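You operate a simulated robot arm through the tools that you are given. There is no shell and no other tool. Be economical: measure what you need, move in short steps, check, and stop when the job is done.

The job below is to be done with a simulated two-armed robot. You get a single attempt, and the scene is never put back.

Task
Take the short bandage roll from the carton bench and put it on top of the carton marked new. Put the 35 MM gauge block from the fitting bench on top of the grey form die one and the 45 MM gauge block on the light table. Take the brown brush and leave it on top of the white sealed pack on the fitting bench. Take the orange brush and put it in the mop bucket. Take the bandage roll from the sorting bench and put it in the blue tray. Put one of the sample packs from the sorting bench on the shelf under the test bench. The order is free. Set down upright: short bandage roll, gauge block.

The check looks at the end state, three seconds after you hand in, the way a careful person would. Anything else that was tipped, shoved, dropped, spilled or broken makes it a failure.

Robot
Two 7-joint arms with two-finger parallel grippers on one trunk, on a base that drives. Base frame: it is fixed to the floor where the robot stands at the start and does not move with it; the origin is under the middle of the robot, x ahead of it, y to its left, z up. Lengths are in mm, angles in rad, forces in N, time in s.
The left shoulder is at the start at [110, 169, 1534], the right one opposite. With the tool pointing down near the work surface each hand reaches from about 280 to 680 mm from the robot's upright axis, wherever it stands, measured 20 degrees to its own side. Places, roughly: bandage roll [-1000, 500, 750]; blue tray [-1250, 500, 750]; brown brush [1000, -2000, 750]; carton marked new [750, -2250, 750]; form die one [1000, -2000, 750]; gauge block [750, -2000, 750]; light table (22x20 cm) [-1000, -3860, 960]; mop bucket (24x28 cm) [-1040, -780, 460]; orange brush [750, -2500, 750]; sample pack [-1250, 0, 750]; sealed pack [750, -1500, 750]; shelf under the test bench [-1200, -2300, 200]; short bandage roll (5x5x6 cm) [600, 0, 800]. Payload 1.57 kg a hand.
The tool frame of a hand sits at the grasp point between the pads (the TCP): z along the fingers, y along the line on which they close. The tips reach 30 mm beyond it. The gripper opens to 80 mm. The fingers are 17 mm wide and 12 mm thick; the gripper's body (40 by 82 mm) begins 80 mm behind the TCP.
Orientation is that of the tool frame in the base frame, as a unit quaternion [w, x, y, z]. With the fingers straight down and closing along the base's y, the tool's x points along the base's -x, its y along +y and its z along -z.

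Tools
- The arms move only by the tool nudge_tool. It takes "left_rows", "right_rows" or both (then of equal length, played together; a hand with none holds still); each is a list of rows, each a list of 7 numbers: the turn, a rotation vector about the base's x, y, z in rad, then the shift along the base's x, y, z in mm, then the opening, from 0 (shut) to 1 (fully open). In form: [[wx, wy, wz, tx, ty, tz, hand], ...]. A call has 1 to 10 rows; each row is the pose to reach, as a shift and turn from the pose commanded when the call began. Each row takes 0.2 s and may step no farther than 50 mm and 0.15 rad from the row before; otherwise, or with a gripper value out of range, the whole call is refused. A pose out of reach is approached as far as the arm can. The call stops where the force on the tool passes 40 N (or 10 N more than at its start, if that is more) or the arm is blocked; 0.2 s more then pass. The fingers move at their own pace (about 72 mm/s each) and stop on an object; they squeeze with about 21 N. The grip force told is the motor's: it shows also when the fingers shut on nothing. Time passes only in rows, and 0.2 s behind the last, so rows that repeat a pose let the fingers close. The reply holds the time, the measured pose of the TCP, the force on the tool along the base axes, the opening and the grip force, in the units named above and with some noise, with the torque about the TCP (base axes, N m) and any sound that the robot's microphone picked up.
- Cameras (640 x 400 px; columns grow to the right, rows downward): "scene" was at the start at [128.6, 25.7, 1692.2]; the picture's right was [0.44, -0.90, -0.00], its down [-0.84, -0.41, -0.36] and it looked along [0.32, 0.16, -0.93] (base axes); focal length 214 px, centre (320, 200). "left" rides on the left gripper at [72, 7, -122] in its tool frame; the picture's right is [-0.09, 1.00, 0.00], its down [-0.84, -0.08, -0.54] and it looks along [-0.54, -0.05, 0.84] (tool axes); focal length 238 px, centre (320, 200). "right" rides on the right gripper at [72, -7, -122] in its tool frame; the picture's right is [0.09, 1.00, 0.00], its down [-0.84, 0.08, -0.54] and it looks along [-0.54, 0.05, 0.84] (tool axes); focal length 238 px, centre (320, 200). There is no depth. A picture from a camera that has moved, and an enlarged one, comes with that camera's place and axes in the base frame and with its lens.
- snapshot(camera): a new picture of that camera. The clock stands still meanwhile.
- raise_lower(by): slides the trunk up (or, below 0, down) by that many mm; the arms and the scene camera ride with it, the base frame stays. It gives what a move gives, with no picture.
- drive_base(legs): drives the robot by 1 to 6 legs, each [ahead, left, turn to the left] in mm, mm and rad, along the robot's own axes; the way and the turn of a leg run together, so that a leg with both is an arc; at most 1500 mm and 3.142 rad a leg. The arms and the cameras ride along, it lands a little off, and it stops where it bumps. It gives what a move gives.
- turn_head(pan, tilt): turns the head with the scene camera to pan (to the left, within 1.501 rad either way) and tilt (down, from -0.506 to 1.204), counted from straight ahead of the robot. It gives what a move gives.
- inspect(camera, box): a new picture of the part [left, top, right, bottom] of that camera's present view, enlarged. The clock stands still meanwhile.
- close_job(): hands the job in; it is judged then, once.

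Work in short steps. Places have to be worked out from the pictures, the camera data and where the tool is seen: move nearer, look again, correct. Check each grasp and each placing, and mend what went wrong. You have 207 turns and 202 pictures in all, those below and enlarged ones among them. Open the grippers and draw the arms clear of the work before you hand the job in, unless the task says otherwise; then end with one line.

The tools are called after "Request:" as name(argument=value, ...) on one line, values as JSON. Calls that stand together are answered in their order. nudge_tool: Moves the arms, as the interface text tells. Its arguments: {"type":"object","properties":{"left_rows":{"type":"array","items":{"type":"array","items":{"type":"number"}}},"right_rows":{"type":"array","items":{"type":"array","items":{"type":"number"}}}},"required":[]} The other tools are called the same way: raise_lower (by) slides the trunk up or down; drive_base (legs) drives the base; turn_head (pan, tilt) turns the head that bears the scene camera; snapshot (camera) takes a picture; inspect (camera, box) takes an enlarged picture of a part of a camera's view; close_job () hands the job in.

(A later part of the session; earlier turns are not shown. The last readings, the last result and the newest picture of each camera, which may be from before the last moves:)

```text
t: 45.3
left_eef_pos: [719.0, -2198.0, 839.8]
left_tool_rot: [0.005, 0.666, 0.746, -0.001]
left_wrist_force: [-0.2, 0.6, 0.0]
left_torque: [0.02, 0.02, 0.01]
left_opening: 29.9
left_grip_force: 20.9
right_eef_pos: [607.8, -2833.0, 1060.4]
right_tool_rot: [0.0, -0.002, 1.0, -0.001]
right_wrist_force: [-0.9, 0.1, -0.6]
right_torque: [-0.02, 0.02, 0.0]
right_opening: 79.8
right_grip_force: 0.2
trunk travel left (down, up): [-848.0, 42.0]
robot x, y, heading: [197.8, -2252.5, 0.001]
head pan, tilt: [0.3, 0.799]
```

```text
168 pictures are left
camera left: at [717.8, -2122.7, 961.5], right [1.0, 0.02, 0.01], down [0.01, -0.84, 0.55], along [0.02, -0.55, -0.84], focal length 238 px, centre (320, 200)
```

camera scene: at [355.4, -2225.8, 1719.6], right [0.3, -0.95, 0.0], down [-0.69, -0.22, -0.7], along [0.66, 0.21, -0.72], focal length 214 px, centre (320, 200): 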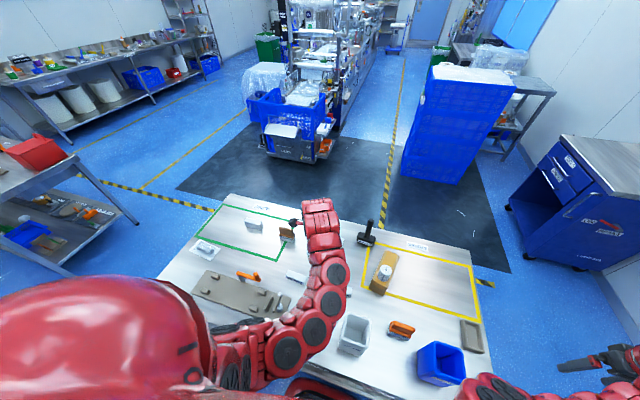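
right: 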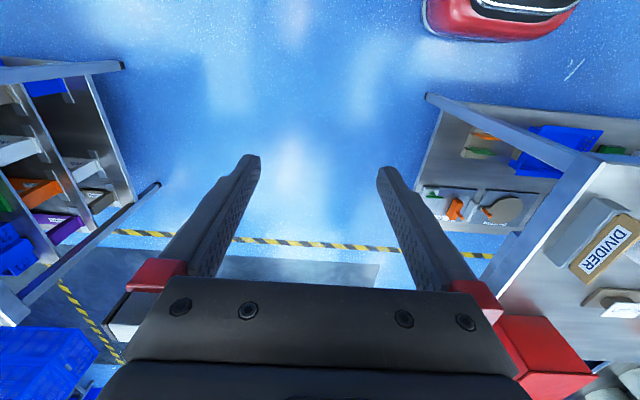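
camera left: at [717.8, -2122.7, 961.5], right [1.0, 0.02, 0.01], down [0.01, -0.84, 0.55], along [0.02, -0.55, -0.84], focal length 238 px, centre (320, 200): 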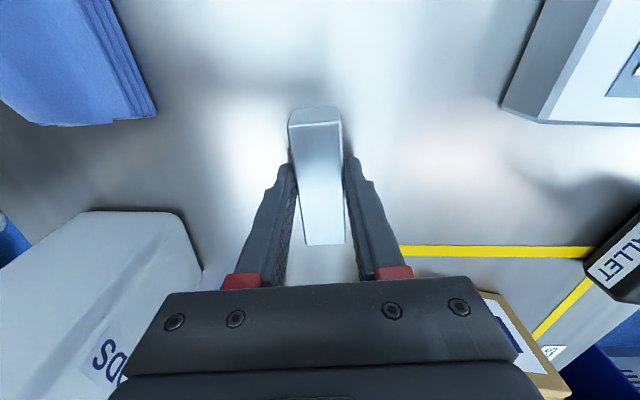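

Gripped at 29.9 mm. Lift to z 960 and move over the die (target about (870,-2100)).

Request:
nudge_tool(left_rows=[[0, 0, 0, 0, 0, 45, 0], [0, 0, 0, 0, 0, 90, 0], [0, 0, 0, 40, 20, 110, 0], [0, 0, 0, 80, 45, 110, 0], [0, 0, 0, 115, 70, 110, 0], [0, 0, 0, 151, 98, 110, 0]])

Request:
snapshot(camera="left")

Request:
snapshot(camera="scene")

```text
t: 46.7
left_eef_pos: [869.7, -2097.5, 947.0]
left_tool_rot: [0.005, 0.666, 0.746, -0.002]
left_wrist_force: [0.8, -0.3, -3.0]
left_torque: [0.0, 0.01, 0.01]
left_opening: 29.7
left_grip_force: 20.6
right_eef_pos: [608.5, -2831.6, 1059.1]
right_tool_rot: [-0.001, -0.003, 1.0, 0.0]
right_wrist_force: [0.2, 0.1, 1.0]
right_torque: [0.0, 0.03, 0.0]
right_opening: 80.3
right_grip_force: 0.1
trunk travel left (down, up): [-848.0, 42.0]
robot x, y, heading: [197.6, -2255.1, 0.008]
head pan, tilt: [0.3, 0.799]
```

```text
167 pictures are left
camera left: at [869.2, -2022.6, 1066.9], right [1.0, 0.02, 0.01], down [0.01, -0.83, 0.55], along [0.02, -0.55, -0.84], focal length 238 px, centre (320, 200)
```

left: 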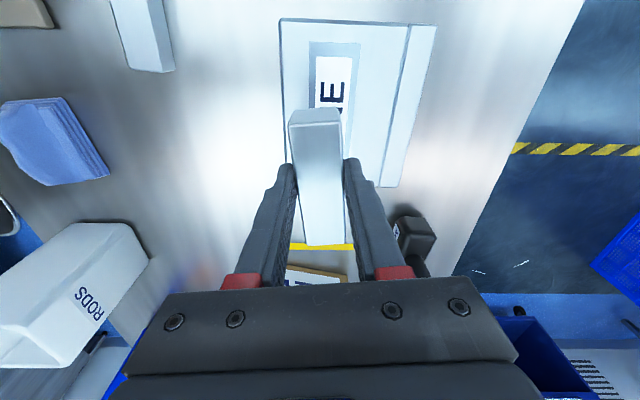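

```text
166 pictures are left
camera scene: at [354.9, -2224.1, 1719.7], right [0.3, -0.95, 0.0], down [-0.68, -0.22, -0.7], along [0.66, 0.21, -0.72], focal length 214 px, centre (320, 200)
```

scene: 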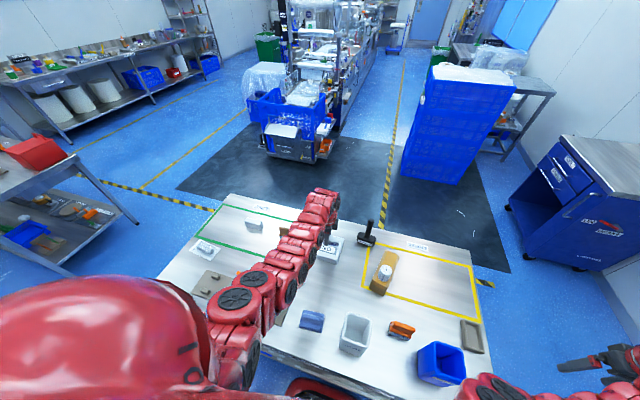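

Reach is fine. Lower toward the die in steps (contact expected near z 868).

Request:
nudge_tool(left_rows=[[0, 0, 0, 2, 10, -35, 0], [0, 0, 0, 4, 12, -65, 0], [0, 0, 0, 4, 12, -72, 0]])

Request:
snapshot(camera="left")

```text
t: 47.5
left_eef_pos: [863.4, -2088.3, 884.6]
left_tool_rot: [0.006, 0.666, 0.746, 0.001]
left_wrist_force: [-0.1, 0.2, -2.5]
left_torque: [0.02, 0.02, 0.02]
left_opening: 29.6
left_grip_force: 21.2
left hand out of reach, approached as far as the arm can: row 2, 3
right_eef_pos: [607.1, -2832.0, 1061.0]
right_tool_rot: [0.0, -0.002, 1.0, 0.0]
right_wrist_force: [0.7, 0.3, -0.3]
right_torque: [0.03, -0.02, -0.03]
right_opening: 80.1
right_grip_force: 0.0
trunk travel left (down, up): [-848.0, 42.0]
robot x, y, heading: [194.6, -2251.5, 0.005]
head pan, tilt: [0.3, 0.799]
```

```text
165 pictures are left
camera left: at [861.9, -2013.9, 1005.6], right [1.0, 0.02, 0.01], down [0.01, -0.84, 0.55], along [0.02, -0.55, -0.84], focal length 238 px, centre (320, 200)
```

left: 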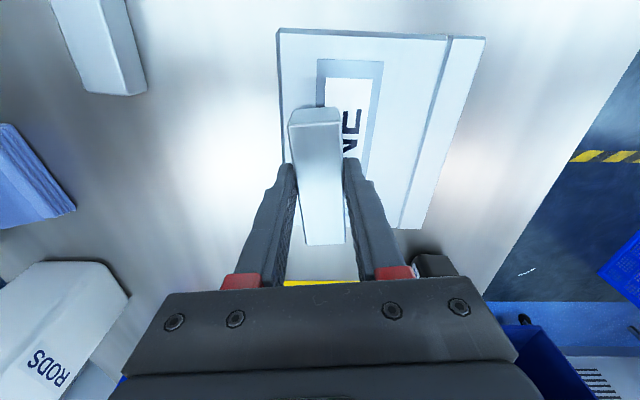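

At the reach limit; I raise the hand 90 and lower the trunk 80 for more reach.

Request:
nudge_tool(left_rows=[[0, 0, 0, 2, 0, 45, 0], [0, 0, 0, 5, 0, 90, 0]])

Request:
raise_lower(by=-80)

Request:
snapshot(camera="left")

```text
t: 48.1
left_eef_pos: [865.8, -2092.8, 976.0]
left_tool_rot: [0.005, 0.666, 0.746, 0.0]
left_wrist_force: [0.2, -0.8, -2.9]
left_torque: [0.03, 0.0, -0.01]
left_opening: 29.9
left_grip_force: 21.2
right_eef_pos: [605.8, -2834.2, 1060.5]
right_tool_rot: [0.001, -0.003, 1.0, -0.001]
right_wrist_force: [0.0, 0.1, -0.4]
right_torque: [0.05, -0.04, 0.01]
right_opening: 80.2
right_grip_force: 0.1
trunk travel left (down, up): [-848.0, 42.0]
robot x, y, heading: [193.8, -2249.1, 0.001]
head pan, tilt: [0.3, 0.799]
```

```text
t: 49.2
left_eef_pos: [868.1, -2091.0, 893.8]
left_tool_rot: [0.006, 0.666, 0.746, 0.0]
left_wrist_force: [-0.3, -0.1, -1.6]
left_torque: [0.03, 0.0, -0.04]
left_opening: 29.8
left_grip_force: 20.9
right_eef_pos: [607.8, -2832.2, 980.0]
right_tool_rot: [0.0, -0.003, 1.0, 0.001]
right_wrist_force: [-0.3, -0.3, -0.6]
right_torque: [0.03, 0.0, 0.01]
right_opening: 80.1
right_grip_force: 0.0
trunk travel left (down, up): [-768.0, 122.0]
robot x, y, heading: [196.4, -2252.0, 0.006]
head pan, tilt: [0.3, 0.799]
```

```text
164 pictures are left
camera left: at [866.2, -2016.7, 1015.9], right [1.0, 0.02, 0.01], down [0.01, -0.84, 0.55], along [0.02, -0.55, -0.84], focal length 238 px, centre (320, 200)
```

left: 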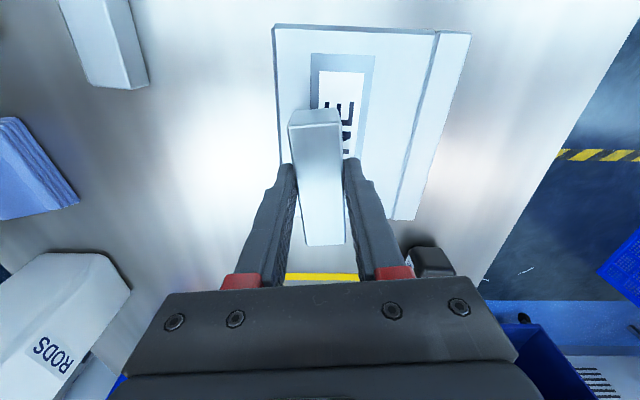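

Descend slowly to contact.

Request:
nudge_tool(left_rows=[[0, 0, 0, 6, 4, -12, 0], [0, 0, 0, 6, 4, -20, 0], [0, 0, 0, 6, 4, -23, 0]])

```text
t: 50.0
left_eef_pos: [874.5, -2086.6, 871.7]
left_tool_rot: [0.007, 0.666, 0.746, 0.0]
left_wrist_force: [-0.5, 1.7, 17.8]
left_torque: [-0.03, 0.29, 0.0]
left_opening: 29.9
left_grip_force: 21.3
right_eef_pos: [606.0, -2832.8, 979.2]
right_tool_rot: [0.0, -0.002, 1.0, 0.0]
right_wrist_force: [0.4, -0.9, -1.0]
right_torque: [0.03, 0.02, 0.0]
right_opening: 80.1
right_grip_force: 0.1
trunk travel left (down, up): [-768.0, 122.0]
robot x, y, heading: [196.8, -2253.0, 0.005]
head pan, tilt: [0.3, 0.799]
```

Contact (18 N). Open and lift.

Request:
nudge_tool(left_rows=[[0, 0, 0, 0, 0, 1, 0], [0, 0, 0, 0, 0, 1, 0.5], [0, 0, 0, 0, 0, 1, 1], [0, 0, 0, 0, 0, 1, 1], [0, 0, 0, 0, 0, 30, 1], [0, 0, 0, -10, 0, 75, 1], [0, 0, 0, -30, 0, 115, 1]])

Request:
snapshot(camera="left")

```text
t: 51.6
left_eef_pos: [843.2, -2084.3, 988.4]
left_tool_rot: [0.009, 0.666, 0.746, -0.003]
left_wrist_force: [-1.0, -4.0, -1.0]
left_torque: [0.27, -0.14, 0.02]
left_opening: 80.2
left_grip_force: 0.0
right_eef_pos: [605.3, -2830.1, 983.4]
right_tool_rot: [0.0, -0.001, 1.0, -0.002]
right_wrist_force: [-0.5, 0.5, -0.6]
right_torque: [-0.06, -0.06, 0.0]
right_opening: 80.0
right_grip_force: 0.2
trunk travel left (down, up): [-768.0, 122.0]
robot x, y, heading: [199.0, -2252.3, 0.004]
head pan, tilt: [0.3, 0.799]
```

```text
163 pictures are left
camera left: at [842.9, -2009.5, 1108.8], right [1.0, 0.02, 0.01], down [0.01, -0.83, 0.56], along [0.02, -0.56, -0.83], focal length 238 px, centre (320, 200)
```

left: 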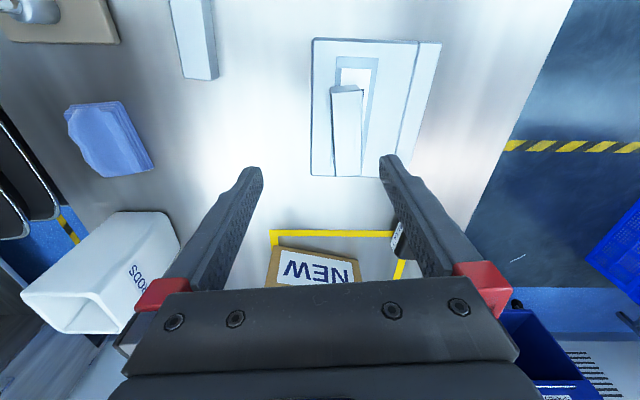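

Block rests on the die. There's an odd 4 N side force; re-read and look with the scene camera.

Request:
nudge_tool(left_rows=[[0, 0, 0, 0, 0, 0, 1], [0, 0, 0, 0, 0, 0, 1]])

Request:
snapshot(camera="scene")

```text
t: 52.2
left_eef_pos: [843.6, -2084.4, 987.7]
left_tool_rot: [0.006, 0.666, 0.746, 0.0]
left_wrist_force: [-0.3, 0.5, 0.2]
left_torque: [-0.02, -0.01, -0.01]
left_opening: 80.1
left_grip_force: 0.1
right_eef_pos: [606.5, -2831.5, 980.3]
right_tool_rot: [0.0, -0.002, 1.0, 0.0]
right_wrist_force: [-0.5, 0.4, 0.5]
right_torque: [0.01, 0.0, 0.01]
right_opening: 80.0
right_grip_force: 0.1
trunk travel left (down, up): [-768.0, 122.0]
robot x, y, heading: [197.6, -2251.3, 0.008]
head pan, tilt: [0.3, 0.799]
```

```text
162 pictures are left
camera scene: at [351.9, -2224.1, 1640.0], right [0.3, -0.95, 0.0], down [-0.68, -0.22, -0.7], along [0.67, 0.21, -0.72], focal length 214 px, centre (320, 200)
```

scene: 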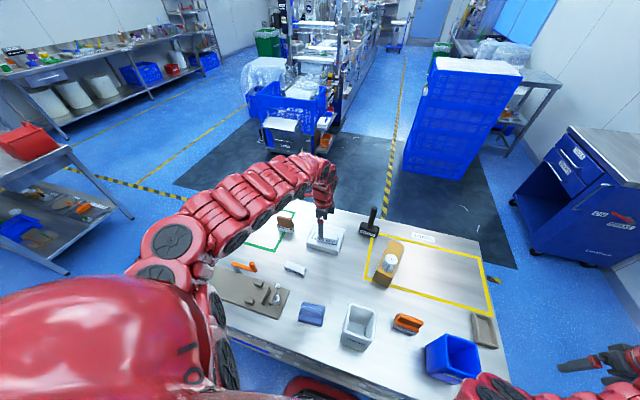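

That was transient. Now the brown brush: drive left about 210 mm, keeping the hand up.

Request:
drive_base(legs=[[0, 215, 0]])

Request:
snapshot(camera="left")

Request:
inspect(camera="scene", box=[220, 180, 380, 280])

```text
t: 53.9
left_eef_pos: [845.6, -1874.4, 989.0]
left_tool_rot: [0.005, 0.669, 0.743, 0.0]
left_wrist_force: [-0.4, 1.0, 0.0]
left_torque: [-0.01, 0.01, -0.02]
left_opening: 79.9
left_grip_force: 0.1
right_eef_pos: [600.9, -2619.8, 981.0]
right_tool_rot: [0.0, 0.003, 1.0, -0.001]
right_wrist_force: [-3.0, -1.0, 5.7]
right_torque: [0.29, 0.06, 0.2]
right_opening: 79.7
right_grip_force: 0.1
trunk travel left (down, up): [-768.0, 122.0]
robot x, y, heading: [197.0, -2033.1, -0.003]
head pan, tilt: [0.3, 0.799]
```

```text
161 pictures are left
camera left: at [844.3, -1799.6, 1109.0], right [1.0, 0.01, 0.01], down [0.01, -0.84, 0.55], along [0.01, -0.55, -0.84], focal length 238 px, centre (320, 200)
```

left: 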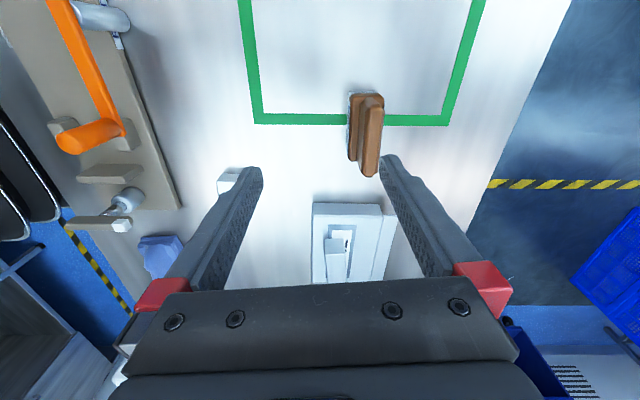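

```text
4.00 times, centred on (300, 230) of scene
camera zoom: at [352.2, -2010.2, 1640.0], right [0.29, -0.96, 0.0], down [-0.69, -0.21, -0.7], along [0.67, 0.2, -0.72], focal length 858 px, centre (400, 80)
```

zoom: 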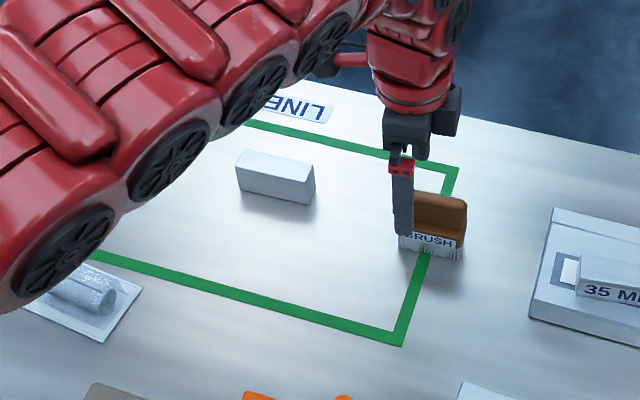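

The right hand reads a force near the blue bin; raise it and look.

Request:
snapshot(camera="right")

Request:
nudge_tool(right_rows=[[0, 0, 0, 0, 0, 40, 1], [0, 0, 0, 0, 0, 80, 1]])

Request:
snapshot(camera="right")

```text
159 pictures are left
camera right: at [529.2, -2627.1, 1101.6], right [-0.09, 1.0, 0.0], down [0.84, 0.07, 0.54], along [0.54, 0.05, -0.84], focal length 238 px, centre (320, 200)
```

right: 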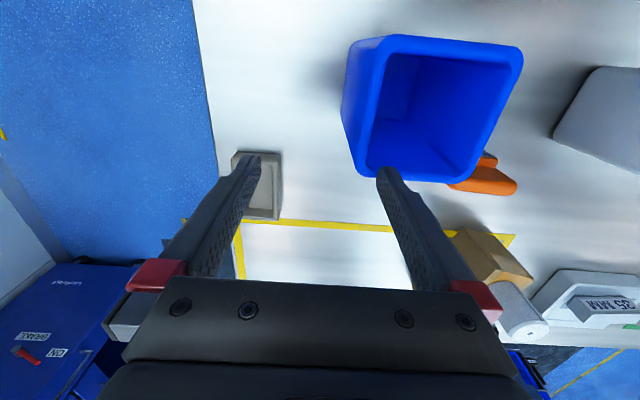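

```text
t: 54.5
left_eef_pos: [844.4, -1874.5, 988.0]
left_tool_rot: [0.005, 0.669, 0.743, -0.001]
left_wrist_force: [0.6, -0.2, 1.0]
left_torque: [0.0, 0.01, -0.03]
left_opening: 79.8
left_grip_force: 0.1
right_eef_pos: [614.1, -2635.0, 1013.4]
right_tool_rot: [-0.001, 0.001, 1.0, -0.001]
right_wrist_force: [0.1, -0.3, 0.8]
right_torque: [0.0, -0.02, -0.02]
right_opening: 80.1
right_grip_force: 0.1
right hand out of reach, approached as far as the arm can: row 1, 2
trunk travel left (down, up): [-768.0, 122.0]
robot x, y, heading: [197.6, -2036.1, -0.009]
head pan, tilt: [0.3, 0.799]
```

```text
158 pictures are left
camera right: at [541.9, -2641.0, 1134.8], right [-0.09, 1.0, 0.0], down [0.84, 0.07, 0.54], along [0.54, 0.05, -0.84], focal length 238 px, centre (320, 200)
```

right: 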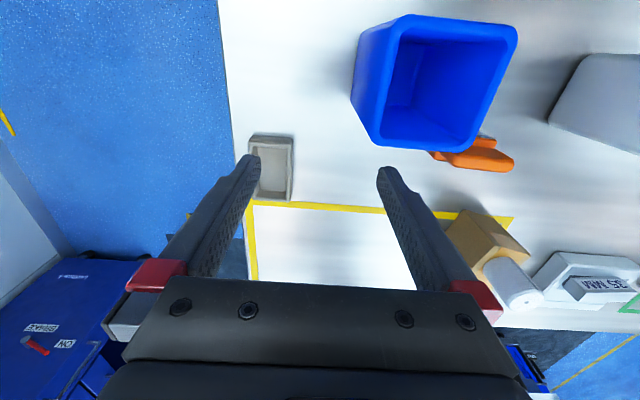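

The bin shows no noticeable displacement (rim corners match earlier estimates). I draw the right hand back off the bench and higher.

Request:
nudge_tool(right_rows=[[0, 0, 0, -20, -25, 30, 1], [0, 0, 0, -60, -45, 50, 1], [0, 0, 0, -100, -60, 70, 1], [0, 0, 0, -145, -70, 80, 1], [0, 0, 0, -190, -80, 90, 1], [0, 0, 0, -230, -80, 100, 1]])

Request:
inspect(camera="scene", box=[330, 200, 500, 306])

Request:
inspect(camera="left", box=[320, 70, 410, 190])

```text
t: 55.9
left_eef_pos: [844.0, -1874.0, 988.4]
left_tool_rot: [0.005, 0.669, 0.743, 0.0]
left_wrist_force: [0.5, 0.0, -0.7]
left_torque: [0.01, -0.01, 0.03]
left_opening: 80.2
left_grip_force: 0.1
right_eef_pos: [424.6, -2723.7, 1102.9]
right_tool_rot: [0.001, 0.003, 1.0, 0.0]
right_wrist_force: [-1.1, 0.0, 0.9]
right_torque: [-0.04, 0.0, 0.0]
right_opening: 80.2
right_grip_force: 0.0
right hand out of reach, approached as far as the arm can: row 3, 4, 5, 6
trunk travel left (down, up): [-768.0, 122.0]
robot x, y, heading: [196.2, -2035.4, -0.002]
head pan, tilt: [0.3, 0.799]
```

```text
3.76 times, centred on (415, 253) of scene
camera zoom: at [350.3, -2009.8, 1640.2], right [0.29, -0.96, 0.0], down [-0.68, -0.21, -0.7], along [0.67, 0.2, -0.72], focal length 807 px, centre (-38, 0)
```

zoom: 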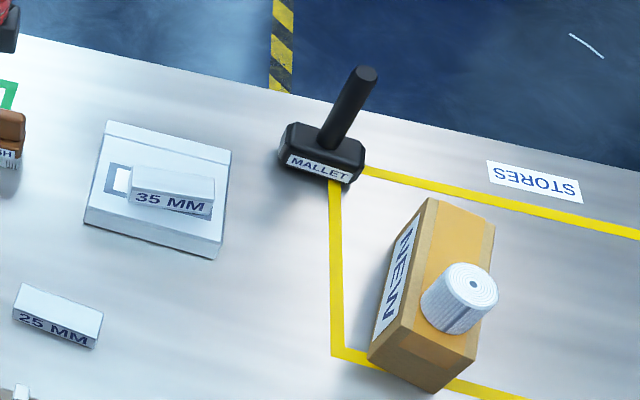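

```text
3.33 times, centred on (365, 130) of left
camera zoom: at [843.1, -1799.4, 1109.6], right [1.0, 0.01, 0.01], down [0.01, -0.84, 0.55], along [0.01, -0.55, -0.84], focal length 794 px, centre (170, 433)
```

zoom: 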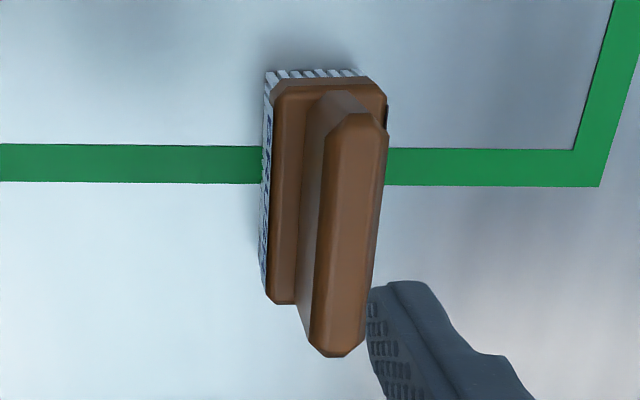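

All good. The brush stands on its bristles, block centre about (899,-1889). I raise the hand and lower the trunk 120 more for reach.

Request:
nudge_tool(left_rows=[[0, 0, 0, 0, 0, 40, 1], [0, 0, -0.02, 0, 0, 80, 1], [0, 0, -0.04, 0, 0, 110, 1]])

Request:
raise_lower(by=-120)

Request:
nudge_tool(left_rows=[[0, 0, 0, 30, -8, 0, 1], [0, 0, 0, 55, -15, 0, 1], [0, 0, 0, 55, -15, -30, 1], [0, 0, 0, 55, -15, -55, 1]])

Request:
snapshot(camera="left")

```text
t: 56.7
left_eef_pos: [844.0, -1874.3, 1097.5]
left_tool_rot: [0.004, 0.683, 0.73, 0.0]
left_wrist_force: [0.3, 0.2, 1.2]
left_torque: [-0.01, 0.0, 0.02]
left_opening: 79.8
left_grip_force: 0.0
right_eef_pos: [427.8, -2723.8, 1102.1]
right_tool_rot: [-0.001, 0.003, 1.0, -0.001]
right_wrist_force: [-0.1, 0.0, 0.1]
right_torque: [-0.05, 0.01, 0.0]
right_opening: 80.1
right_grip_force: 0.0
trunk travel left (down, up): [-768.0, 122.0]
robot x, y, heading: [198.5, -2037.3, -0.002]
head pan, tilt: [0.3, 0.799]
```

```text
t: 58.2
left_eef_pos: [843.0, -1874.7, 977.7]
left_tool_rot: [0.006, 0.683, 0.73, -0.001]
left_wrist_force: [-0.7, 0.7, -0.6]
left_torque: [0.0, 0.0, 0.0]
left_opening: 79.9
left_grip_force: 0.1
right_eef_pos: [426.8, -2726.3, 982.5]
right_tool_rot: [-0.001, 0.003, 1.0, 0.0]
right_wrist_force: [0.5, 0.8, -1.0]
right_torque: [0.0, 0.0, 0.01]
right_opening: 80.1
right_grip_force: 0.0
trunk travel left (down, up): [-648.0, 242.0]
robot x, y, heading: [199.0, -2035.1, -0.004]
head pan, tilt: [0.3, 0.799]
```

```text
t: 59.2
left_eef_pos: [899.9, -1891.6, 919.7]
left_tool_rot: [0.006, 0.683, 0.73, -0.001]
left_wrist_force: [0.1, -0.1, 0.4]
left_torque: [-0.01, 0.04, -0.02]
left_opening: 80.0
left_grip_force: 0.1
right_eef_pos: [427.0, -2724.2, 981.7]
right_tool_rot: [-0.002, 0.003, 1.0, 0.0]
right_wrist_force: [0.3, -0.1, 0.2]
right_torque: [0.03, 0.06, 0.0]
right_opening: 80.0
right_grip_force: 0.1
trunk travel left (down, up): [-648.0, 242.0]
robot x, y, heading: [195.4, -2035.8, -0.005]
head pan, tilt: [0.3, 0.799]
```

```text
155 pictures are left
camera left: at [903.1, -1817.3, 1040.1], right [1.0, -0.03, 0.01], down [-0.03, -0.84, 0.55], along [-0.01, -0.55, -0.84], focal length 238 px, centre (320, 200)
```

left: 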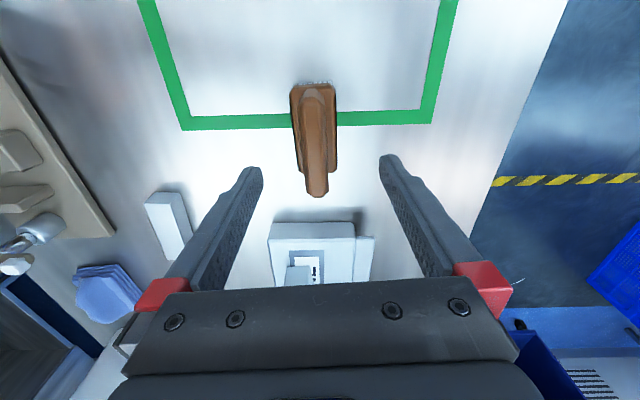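

Brush centred under the hand. Descend to z 848 and close on the block.

Request:
nudge_tool(left_rows=[[0, 0, -0.03, -1, 5, -35, 1], [0, 0, -0.03, -1, 5, -60, 1], [0, 0, -0.03, -1, 5, -72, 1], [0, 0, -0.03, -1, 5, -72, 0], [0, 0, -0.03, -1, 5, -72, 0], [0, 0, -0.03, -1, 5, -72, 0], [0, 0, -0.03, -1, 5, -72, 0]])

Request:
snapshot(camera="left")

```text
t: 60.8
left_eef_pos: [899.1, -1884.8, 848.8]
left_tool_rot: [0.006, 0.694, 0.72, -0.001]
left_wrist_force: [-1.1, -0.7, -0.5]
left_torque: [0.01, 0.04, -0.03]
left_opening: 35.6
left_grip_force: 21.3
right_eef_pos: [426.3, -2724.8, 982.2]
right_tool_rot: [-0.001, 0.002, 1.0, -0.001]
right_wrist_force: [0.0, 0.1, -0.9]
right_torque: [0.03, 0.03, 0.03]
right_opening: 80.1
right_grip_force: 0.2
trunk travel left (down, up): [-648.0, 242.0]
robot x, y, heading: [198.4, -2036.2, -0.002]
head pan, tilt: [0.3, 0.799]
```

```text
154 pictures are left
camera left: at [903.0, -1811.5, 969.3], right [1.0, -0.06, 0.01], down [-0.05, -0.83, 0.55], along [-0.03, -0.55, -0.84], focal length 238 px, centre (320, 200)
```

left: 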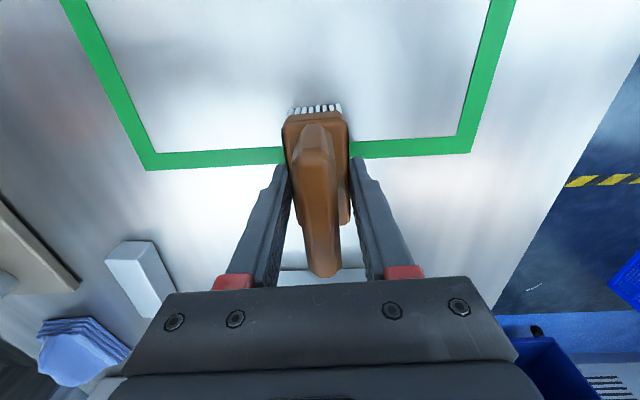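

Gripped at 35.6 mm. Lift to ~1040 and drive left 340 to the sealed pack.

Request:
nudge_tool(left_rows=[[0, 0, 0, 0, 0, 45, 0], [0, 0, 0, 0, 0, 95, 0], [0, 0, 0, -20, 0, 145, 0], [0, 0, 0, -50, 0, 190, 0]])

Request:
drive_base(legs=[[0, 340, 0]])

Request:
snapshot(camera="left")

Request:
snapshot(camera="scene")

```text
refused: row 3 steps farther than a row can; nothing moved
```

```text
t: 63.1
left_eef_pos: [900.7, -1542.0, 848.8]
left_tool_rot: [0.005, 0.696, 0.718, -0.001]
left_wrist_force: [0.4, 0.2, -0.6]
left_torque: [-0.02, 0.06, -0.02]
left_opening: 35.3
left_grip_force: 20.7
right_eef_pos: [423.7, -2376.1, 981.7]
right_tool_rot: [-0.001, 0.005, 1.0, 0.0]
right_wrist_force: [-0.1, 0.6, 0.0]
right_torque: [0.0, 0.0, 0.0]
right_opening: 80.0
right_grip_force: 0.1
trunk travel left (down, up): [-648.0, 242.0]
robot x, y, heading: [199.7, -1685.9, -0.006]
head pan, tilt: [0.3, 0.799]
```

```text
153 pictures are left
camera left: at [906.6, -1467.0, 969.3], right [1.0, -0.06, 0.01], down [-0.06, -0.83, 0.55], along [-0.03, -0.55, -0.84], focal length 238 px, centre (320, 200)
```

left: 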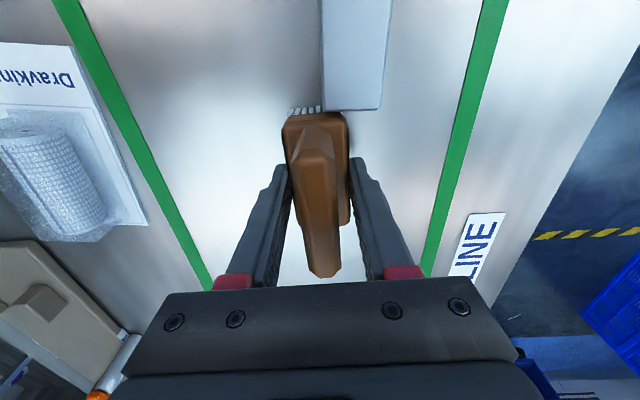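

```text
152 pictures are left
camera scene: at [355.0, -1663.2, 1519.9], right [0.29, -0.96, 0.0], down [-0.69, -0.21, -0.7], along [0.67, 0.2, -0.72], focal length 214 px, centre (320, 200)
```

scene: 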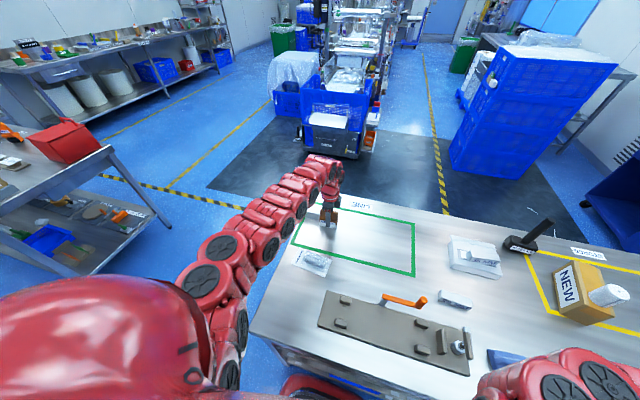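

The lift call was refused, so the brush slid along the bench and nudged the 45 block (which I must move anyway). Now lift properly and inspect.

Request:
nudge_tool(left_rows=[[0, 0, 0, 0, -3, 40, 0], [0, 0, 0, 0, -3, 85, 0], [0, 0, 0, -15, -3, 125, 0], [0, 0, 0, -40, -3, 165, 0]])

Request:
snapshot(camera="left")

Request:
inspect(camera="scene", box=[280, 180, 440, 290])

```text
t: 64.1
left_eef_pos: [860.8, -1544.1, 1011.1]
left_tool_rot: [0.005, 0.697, 0.717, -0.001]
left_wrist_force: [-0.2, 0.4, -0.2]
left_torque: [0.0, -0.01, -0.01]
left_opening: 35.3
left_grip_force: 20.8
right_eef_pos: [422.7, -2377.0, 981.5]
right_tool_rot: [0.0, 0.006, 1.0, -0.001]
right_wrist_force: [-1.0, 0.5, 0.2]
right_torque: [0.01, -0.02, 0.0]
right_opening: 80.1
right_grip_force: 0.0
trunk travel left (down, up): [-648.0, 242.0]
robot x, y, heading: [198.8, -1685.2, -0.01]
head pan, tilt: [0.3, 0.799]
```

```text
151 pictures are left
camera left: at [866.1, -1470.1, 1132.3], right [1.0, -0.06, 0.01], down [-0.06, -0.83, 0.55], along [-0.03, -0.55, -0.84], focal length 238 px, centre (320, 200)
```

left: 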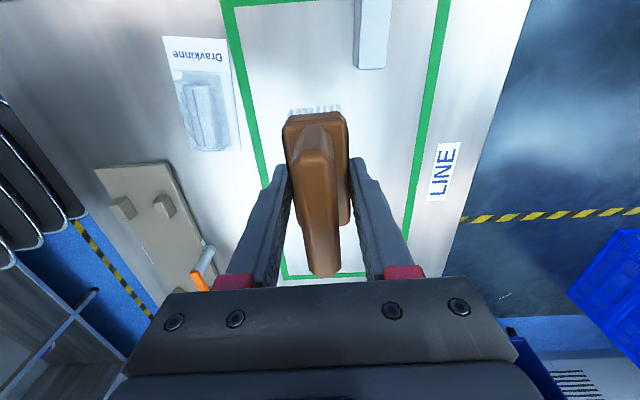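

```text
3.64 times, centred on (360, 235) of scene
camera zoom: at [353.5, -1663.5, 1520.1], right [0.29, -0.96, 0.0], down [-0.69, -0.21, -0.7], along [0.67, 0.2, -0.72], focal length 780 px, centre (174, 73)
```

zoom: 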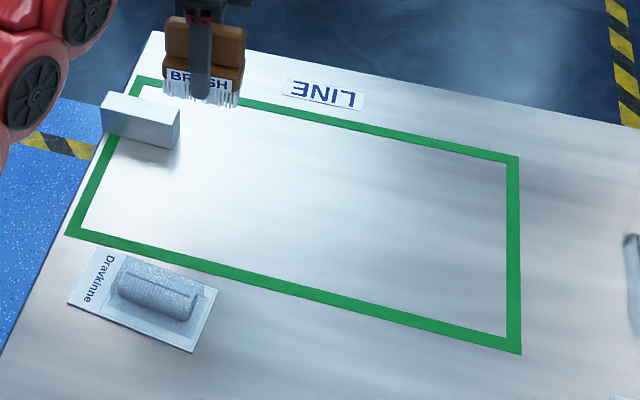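

The 45 block is still upright. Now zoom on the sealed pack.

Request:
inspect(camera="left", box=[150, 30, 270, 160])

Request:
inspect(camera="scene", box=[285, 235, 345, 275])

```text
3.08 times, centred on (210, 95) of left
camera zoom: at [866.1, -1470.1, 1132.3], right [1.0, -0.06, 0.01], down [-0.06, -0.83, 0.55], along [-0.03, -0.55, -0.84], focal length 733 px, centre (658, 523)
```

zoom: 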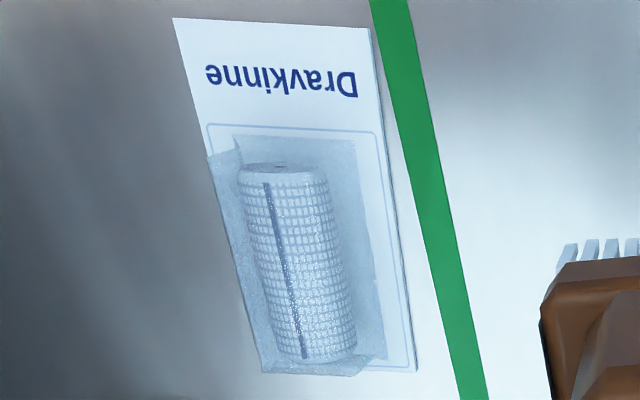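

```text
10.00 times, centred on (315, 255) of scene
camera zoom: at [353.5, -1663.5, 1520.1], right [0.29, -0.96, 0.0], down [-0.69, -0.21, -0.7], along [0.67, 0.2, -0.72], focal length 2145 px, centre (370, -350)
```

zoom: 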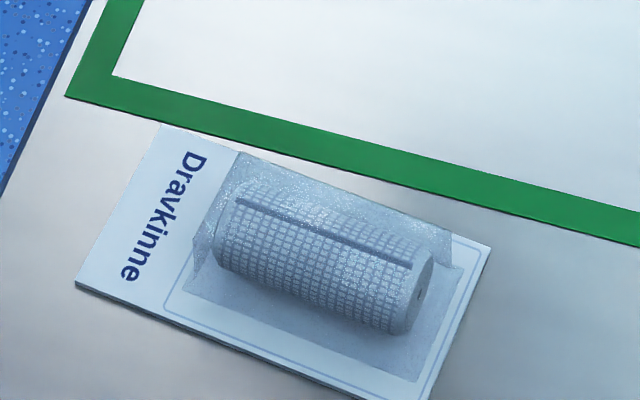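

I'll set the brush crosswise on the wrapped roll. Rotate the hand +1.438 rad while moving toward the pack.

Request:
nudge_tool(left_rows=[[0, 0, 0.144, -10, 0, 0, 0], [0, 0, 0.288, -20, 0, 0, 0], [0, 0, 0.432, -30, 0, 0, 0], [0, 0, 0.576, -45, 0, 0, 0], [0, 0, 0.72, -60, 0, 0, 0], [0, 0, 0.864, -75, 0, 0, 0], [0, 0, 1.008, -90, 0, 0, 0], [0, 0, 1.152, -105, 1, 0, 0], [0, 0, 1.296, -120, 2, 0, 0], [0, 0, 1.438, -135, 3, 0, 0]])

Request:
snapshot(camera="left")

```text
t: 66.3
left_eef_pos: [848.0, -1433.8, 917.7]
left_tool_rot: [0.008, 0.124, 0.991, -0.054]
left_wrist_force: [-1.4, 1.5, -4.1]
left_torque: [-0.1, -0.08, 0.0]
left_opening: 35.4
left_grip_force: 21.0
left hand out of reach, approached as far as the arm can: row 3, 4, 5, 6, 7, 8, 9, 10
right_eef_pos: [425.3, -2374.9, 983.4]
right_tool_rot: [-0.002, 0.005, 1.0, -0.002]
right_wrist_force: [-0.2, 0.5, -0.5]
right_torque: [-0.03, 0.03, 0.03]
right_opening: 80.1
right_grip_force: 0.1
trunk travel left (down, up): [-648.0, 242.0]
robot x, y, heading: [201.5, -1690.2, -0.008]
head pan, tilt: [0.3, 0.799]
```

```text
147 pictures are left
camera left: at [780.2, -1394.8, 1034.4], right [0.34, 0.94, -0.1], down [0.79, -0.22, 0.57], along [0.51, -0.27, -0.81], focal length 238 px, centre (320, 200)
```

left: 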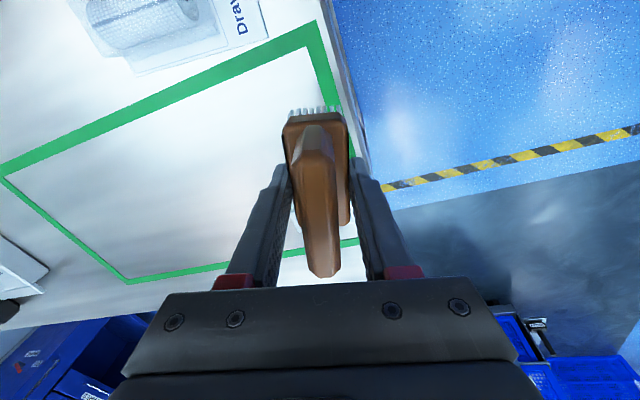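

The arm drifted from an awkward configuration. Check the scene before moving on.

Request:
snapshot(camera="scene")

Request:
inspect(camera="scene", box=[280, 180, 400, 280])

```text
146 pictures are left
camera scene: at [356.9, -1658.9, 1519.2], right [0.29, -0.96, 0.0], down [-0.69, -0.21, -0.7], along [0.67, 0.2, -0.72], focal length 214 px, centre (320, 200)
```

scene: 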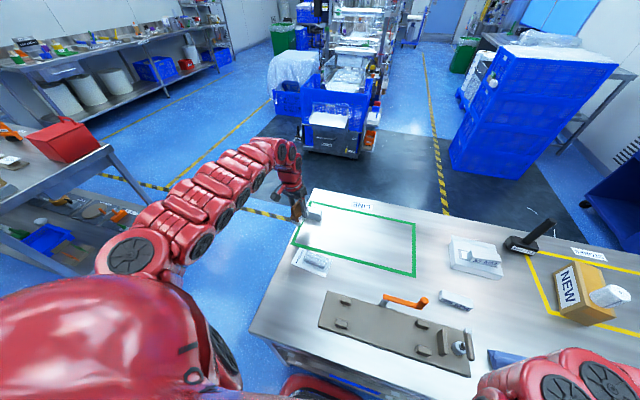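

```text
4.00 times, centred on (340, 230) of scene
camera zoom: at [356.9, -1658.9, 1519.2], right [0.29, -0.96, 0.0], down [-0.69, -0.21, -0.7], along [0.67, 0.2, -0.72], focal length 858 px, centre (240, 80)
```

zoom: 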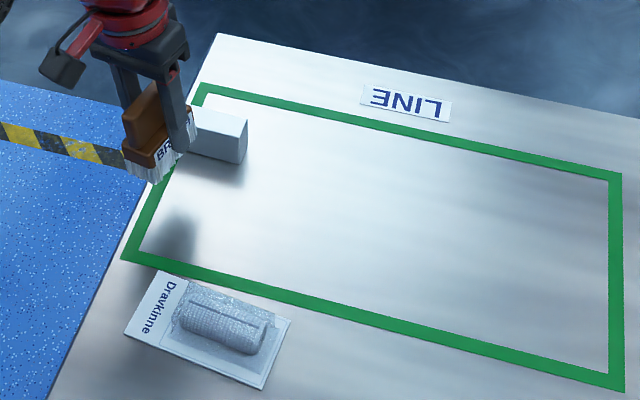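

Nothing disturbed. The trunk is too low for close-in work; raise it 200, then bring the hand back over the pack with small steps, fixing its tilt.

Request:
raise_lower(by=200)

Request:
nudge_tool(left_rows=[[0.05, -0.013, 0.07, -15, -10, -20, 0], [0.1, -0.026, 0.146, -30, -25, -40, 0], [0.1, -0.026, 0.146, -60, -45, -70, 0], [0.1, -0.026, 0.146, -90, -65, -95, 0]])

```text
t: 68.4
left_eef_pos: [844.8, -1433.6, 1116.8]
left_tool_rot: [0.007, 0.124, 0.991, -0.051]
left_wrist_force: [0.2, 0.3, -0.9]
left_torque: [0.03, 0.02, 0.01]
left_opening: 35.3
left_grip_force: 21.2
right_eef_pos: [423.5, -2376.9, 1182.1]
right_tool_rot: [-0.001, 0.006, 1.0, -0.001]
right_wrist_force: [0.3, 0.3, 0.1]
right_torque: [0.02, 0.01, -0.02]
right_opening: 80.0
right_grip_force: 0.1
trunk travel left (down, up): [-848.0, 42.0]
robot x, y, heading: [195.3, -1687.2, -0.01]
head pan, tilt: [0.3, 0.799]
```

```text
t: 69.4
left_eef_pos: [810.0, -1495.5, 990.7]
left_tool_rot: [0.018, 0.053, 0.998, 0.001]
left_wrist_force: [-0.2, -0.4, -1.0]
left_torque: [-0.03, 0.05, -0.05]
left_opening: 35.2
left_grip_force: 21.2
left hand out of reach, approached as far as the arm can: row 1, 2, 3, 4
right_eef_pos: [423.7, -2377.5, 1181.2]
right_tool_rot: [-0.001, 0.005, 1.0, 0.0]
right_wrist_force: [-0.3, -0.4, 0.1]
right_torque: [0.0, 0.01, -0.01]
right_opening: 79.9
right_grip_force: 0.2
trunk travel left (down, up): [-848.0, 42.0]
robot x, y, heading: [196.7, -1689.5, -0.01]
head pan, tilt: [0.3, 0.799]
```

Back in a good configuration. Continue to above the pack at z 930.

Request:
nudge_tool(left_rows=[[0, 0.018, 0, -25, -12, -15, 0], [0, 0.036, 0, -50, -25, -30, 0], [0, 0.036, 0, -75, -36, -45, 0], [0, 0.036, 0, -93, -45, -60, 0]])

Request:
snapshot(camera="left")

Request:
inspect(camera="scene", box=[250, 230, 370, 320])

```text
t: 70.4
left_eef_pos: [767.4, -1540.2, 950.9]
left_tool_rot: [-0.002, 0.052, 0.999, -0.001]
left_wrist_force: [-0.8, 0.2, -1.1]
left_torque: [-0.01, -0.01, -0.03]
left_opening: 35.4
left_grip_force: 21.6
left hand out of reach, approached as far as the arm can: row 1, 2, 3, 4
right_eef_pos: [424.0, -2377.2, 1181.9]
right_tool_rot: [-0.001, 0.005, 1.0, 0.0]
right_wrist_force: [-1.0, 0.5, -0.4]
right_torque: [0.02, 0.01, 0.0]
right_opening: 79.8
right_grip_force: 0.1
trunk travel left (down, up): [-848.0, 42.0]
robot x, y, heading: [196.4, -1686.8, -0.009]
head pan, tilt: [0.3, 0.799]
```

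```text
144 pictures are left
camera left: at [699.4, -1524.1, 1073.4], right [0.2, 0.98, 0.0], down [0.83, -0.16, 0.54], along [0.53, -0.11, -0.84], focal length 238 px, centre (320, 200)
```

left: 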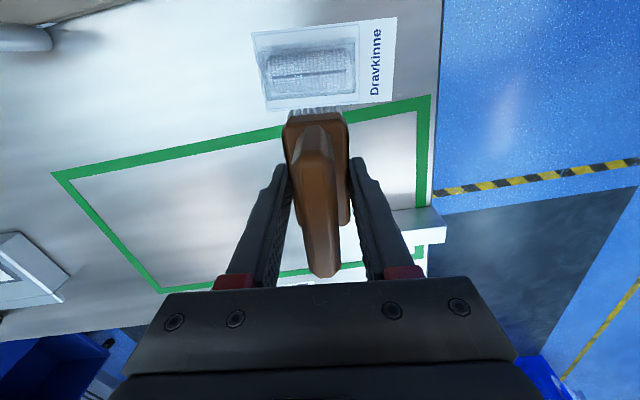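

```text
4.44 times, centred on (310, 275) of scene
camera zoom: at [355.1, -1663.9, 1719.9], right [0.29, -0.96, 0.0], down [-0.69, -0.21, -0.7], along [0.67, 0.2, -0.72], focal length 953 px, centre (364, -133)
```

zoom: 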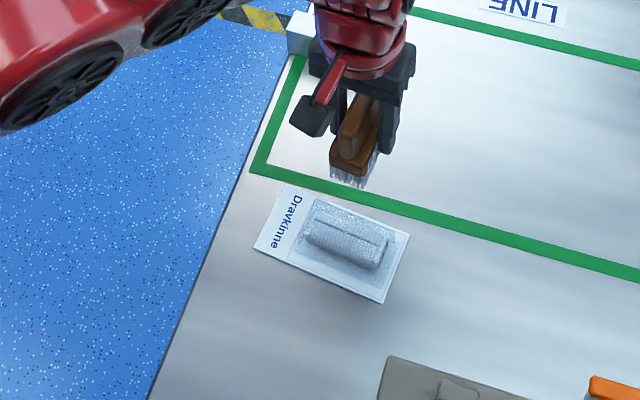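

Retry the remaining move in smaller steps to see whether it converges.

Request:
nudge_tool(left_rows=[[0, 0, 0, -8, 0, -20, 0], [0, 0, 0, -16, 0, -20, 0], [0, 0, 0, -24, 0, -20, 0], [0, 0, 0, -32, 0, -20, 0], [0, 0, 0, -40, 0, -20, 0], [0, 0, 0, -48, 0, -20, 0]])

```text
t: 71.8
left_eef_pos: [760.6, -1539.8, 931.8]
left_tool_rot: [-0.002, 0.052, 0.999, 0.0]
left_wrist_force: [-0.5, -0.1, -0.8]
left_torque: [0.0, 0.0, 0.0]
left_opening: 35.5
left_grip_force: 20.6
left hand out of reach, approached as far as the arm can: row 2, 3, 4, 5, 6
right_eef_pos: [424.0, -2377.8, 1182.0]
right_tool_rot: [-0.001, 0.006, 1.0, 0.0]
right_wrist_force: [0.6, -0.1, 0.3]
right_torque: [0.02, 0.01, 0.03]
right_opening: 79.9
right_grip_force: 0.0
trunk travel left (down, up): [-848.0, 42.0]
robot x, y, heading: [197.4, -1687.2, -0.013]
head pan, tilt: [0.3, 0.799]
```

Hit a near limit; simply back the base 44 mm instead.

Request:
drive_base(legs=[[-44, 0, 0]])

Request:
snapshot(camera="left")

Request:
inspect(camera="scene", box=[250, 220, 370, 310])

```text
t: 72.7
left_eef_pos: [722.6, -1539.2, 929.2]
left_tool_rot: [-0.003, 0.052, 0.999, -0.001]
left_wrist_force: [1.0, 0.0, -1.0]
left_torque: [-0.03, 0.04, 0.0]
left_opening: 35.5
left_grip_force: 21.5
right_eef_pos: [390.2, -2376.4, 1180.6]
right_tool_rot: [-0.002, 0.004, 1.0, -0.001]
right_wrist_force: [1.0, 0.0, -0.1]
right_torque: [-0.01, 0.06, -0.01]
right_opening: 80.2
right_grip_force: 0.0
trunk travel left (down, up): [-848.0, 42.0]
robot x, y, heading: [158.4, -1686.6, -0.007]
head pan, tilt: [0.3, 0.799]
```

```text
142 pictures are left
camera left: at [653.8, -1523.2, 1050.9], right [0.19, 0.98, 0.0], down [0.83, -0.16, 0.54], along [0.53, -0.11, -0.84], focal length 238 px, centre (320, 200)
```

left: 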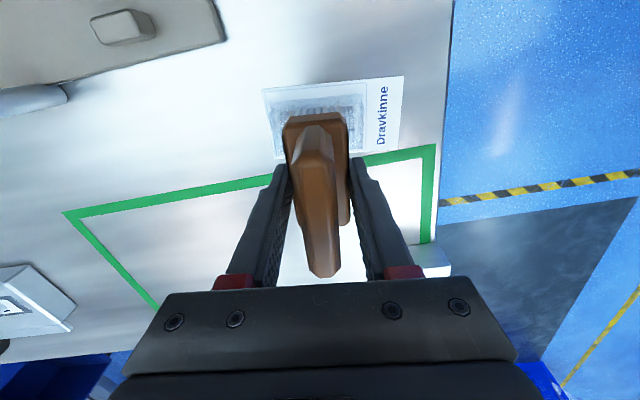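

```text
4.44 times, centred on (310, 265) of scene
camera zoom: at [321.4, -1663.0, 1719.0], right [0.29, -0.96, 0.0], down [-0.69, -0.21, -0.69], along [0.66, 0.2, -0.72], focal length 953 px, centre (364, -89)
```

zoom: 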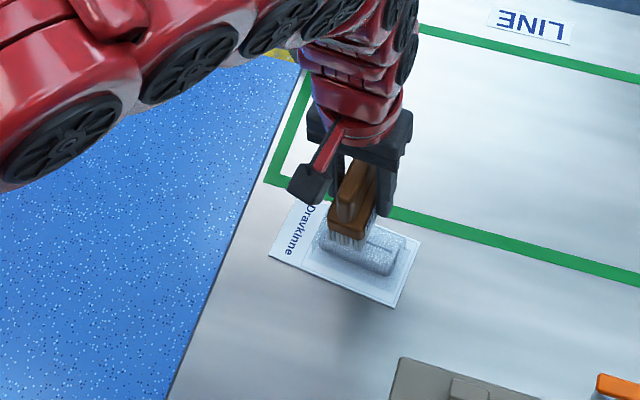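

Card corners confirm roll axis at x≈716 for y −1540. Shift x −7 and lower to z 890.

Request:
nudge_tool(left_rows=[[0, 0, 0, -2, 0, -15, 0], [0, 0, 0, -7, 0, -30, 0], [0, 0, 0, -7, 0, -38, 0], [0, 0, 0, -7, 0, -41, 0]])

Request:
inspect(camera="scene", box=[270, 230, 350, 290])

```text
t: 73.7
left_eef_pos: [712.7, -1538.9, 888.9]
left_tool_rot: [-0.001, 0.053, 0.999, -0.001]
left_wrist_force: [0.6, -0.2, -0.9]
left_torque: [0.0, 0.0, 0.01]
left_opening: 35.6
left_grip_force: 20.5
right_eef_pos: [385.0, -2375.7, 1181.3]
right_tool_rot: [-0.001, 0.005, 1.0, 0.0]
right_wrist_force: [-0.7, -0.2, 0.4]
right_torque: [0.0, 0.03, -0.01]
right_opening: 80.1
right_grip_force: 0.1
trunk travel left (down, up): [-848.0, 42.0]
robot x, y, heading: [158.1, -1687.5, -0.009]
head pan, tilt: [0.3, 0.799]
```

```text
6.67 times, centred on (310, 260) of scene
camera zoom: at [315.0, -1662.9, 1719.8], right [0.29, -0.96, 0.0], down [-0.69, -0.21, -0.7], along [0.67, 0.2, -0.72], focal length 1430 px, centre (387, -200)
```

zoom: 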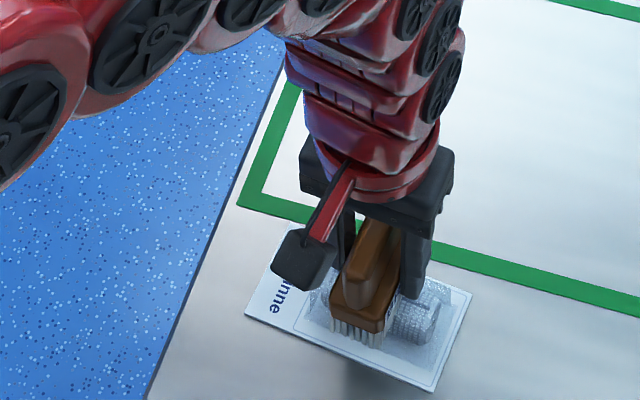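

Shift +2 in x and lower gently to contact.

Request:
nudge_tool(left_rows=[[0, 0, 0, 2, 0, 0, 0], [0, 0, 0, 2, 0, -3, 0], [0, 0, 0, 2, 0, -6, 0]])

```text
t: 74.5
left_eef_pos: [713.3, -1539.7, 888.3]
left_tool_rot: [0.002, 0.051, 0.999, 0.0]
left_wrist_force: [0.8, -1.8, 18.3]
left_torque: [-0.07, -0.25, 0.03]
left_opening: 35.6
left_grip_force: 21.2
right_eef_pos: [383.4, -2376.9, 1182.0]
right_tool_rot: [0.001, 0.004, 1.0, 0.0]
right_wrist_force: [0.6, -0.4, 0.7]
right_torque: [-0.05, 0.02, 0.0]
right_opening: 79.8
right_grip_force: 0.1
trunk travel left (down, up): [-848.0, 42.0]
robot x, y, heading: [158.0, -1685.2, -0.011]
head pan, tilt: [0.3, 0.799]
```

Contact near z 888; the torque suggests the pressure centre is some mm ahead of the TCP. Lift 3, shift +5 in x, and touch again to compare.

Request:
nudge_tool(left_rows=[[0, 0, 0, 0, 0, 8, 0], [0, 0, 0, 5, 0, 8, 0], [0, 0, 0, 5, 0, 3, 0], [0, 0, 0, 5, 0, 0, 0]])

```text
t: 75.5
left_eef_pos: [718.0, -1538.5, 886.0]
left_tool_rot: [0.001, 0.051, 0.999, 0.0]
left_wrist_force: [1.1, -1.2, 18.7]
left_torque: [-0.05, -0.09, -0.04]
left_opening: 35.6
left_grip_force: 20.7
right_eef_pos: [383.4, -2376.5, 1181.6]
right_tool_rot: [0.001, 0.003, 1.0, 0.0]
right_wrist_force: [-0.1, -0.5, 0.0]
right_torque: [-0.04, 0.0, -0.01]
right_opening: 80.1
right_grip_force: 0.1
trunk travel left (down, up): [-848.0, 42.0]
robot x, y, heading: [155.3, -1686.2, -0.006]
head pan, tilt: [0.3, 0.799]
```

Pressure centre now within ~2 mm. One more +1 mm shift, then relieve the load and open gradually.

Request:
nudge_tool(left_rows=[[0, 0, 0, 0, 0, 4, 0], [0, 0, 0, 1.5, 0, 4, 0], [0, 0, 0, 1.5, 0, 1, 0], [0, 0, 0, 1.5, 0, 1, 0.5], [0, 0, 0, 1.5, 0, 1, 0.55], [0, 0, 0, 1.5, 0, 1, 0.55]])

Request:
snapshot(camera="left")

Request:
inspect(camera="scene", box=[270, 230, 350, 290])

```text
t: 76.9
left_eef_pos: [720.7, -1537.4, 885.9]
left_tool_rot: [-0.001, 0.052, 0.999, 0.0]
left_wrist_force: [0.2, 0.3, -0.3]
left_torque: [0.0, -0.01, 0.0]
left_opening: 44.0
left_grip_force: 0.1
right_eef_pos: [383.9, -2375.9, 1181.0]
right_tool_rot: [0.001, 0.005, 1.0, -0.001]
right_wrist_force: [0.4, -0.6, -0.5]
right_torque: [0.0, -0.01, -0.01]
right_opening: 79.9
right_grip_force: 0.0
trunk travel left (down, up): [-848.0, 42.0]
robot x, y, heading: [159.7, -1687.0, -0.006]
head pan, tilt: [0.3, 0.799]
```

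```text
139 pictures are left
camera left: at [651.1, -1523.2, 1007.4], right [0.19, 0.98, 0.0], down [0.83, -0.16, 0.54], along [0.53, -0.11, -0.84], focal length 238 px, centre (320, 200)
```

left: 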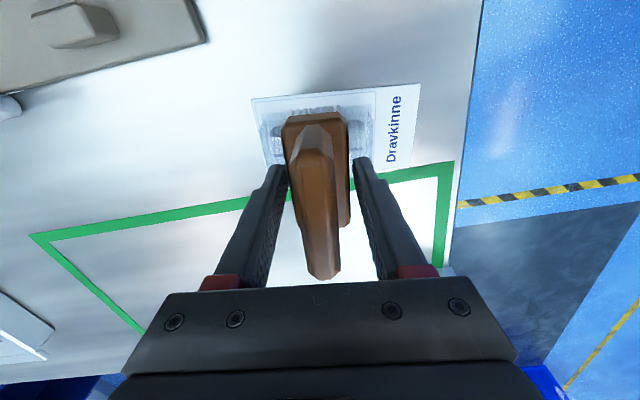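

```text
6.67 times, centred on (310, 260) of scene
camera zoom: at [313.6, -1662.9, 1719.9], right [0.29, -0.96, 0.0], down [-0.69, -0.21, -0.7], along [0.67, 0.2, -0.72], focal length 1430 px, centre (387, -200)
```

zoom: 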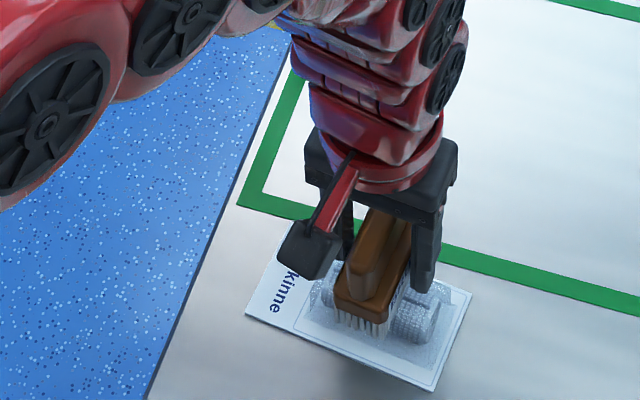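

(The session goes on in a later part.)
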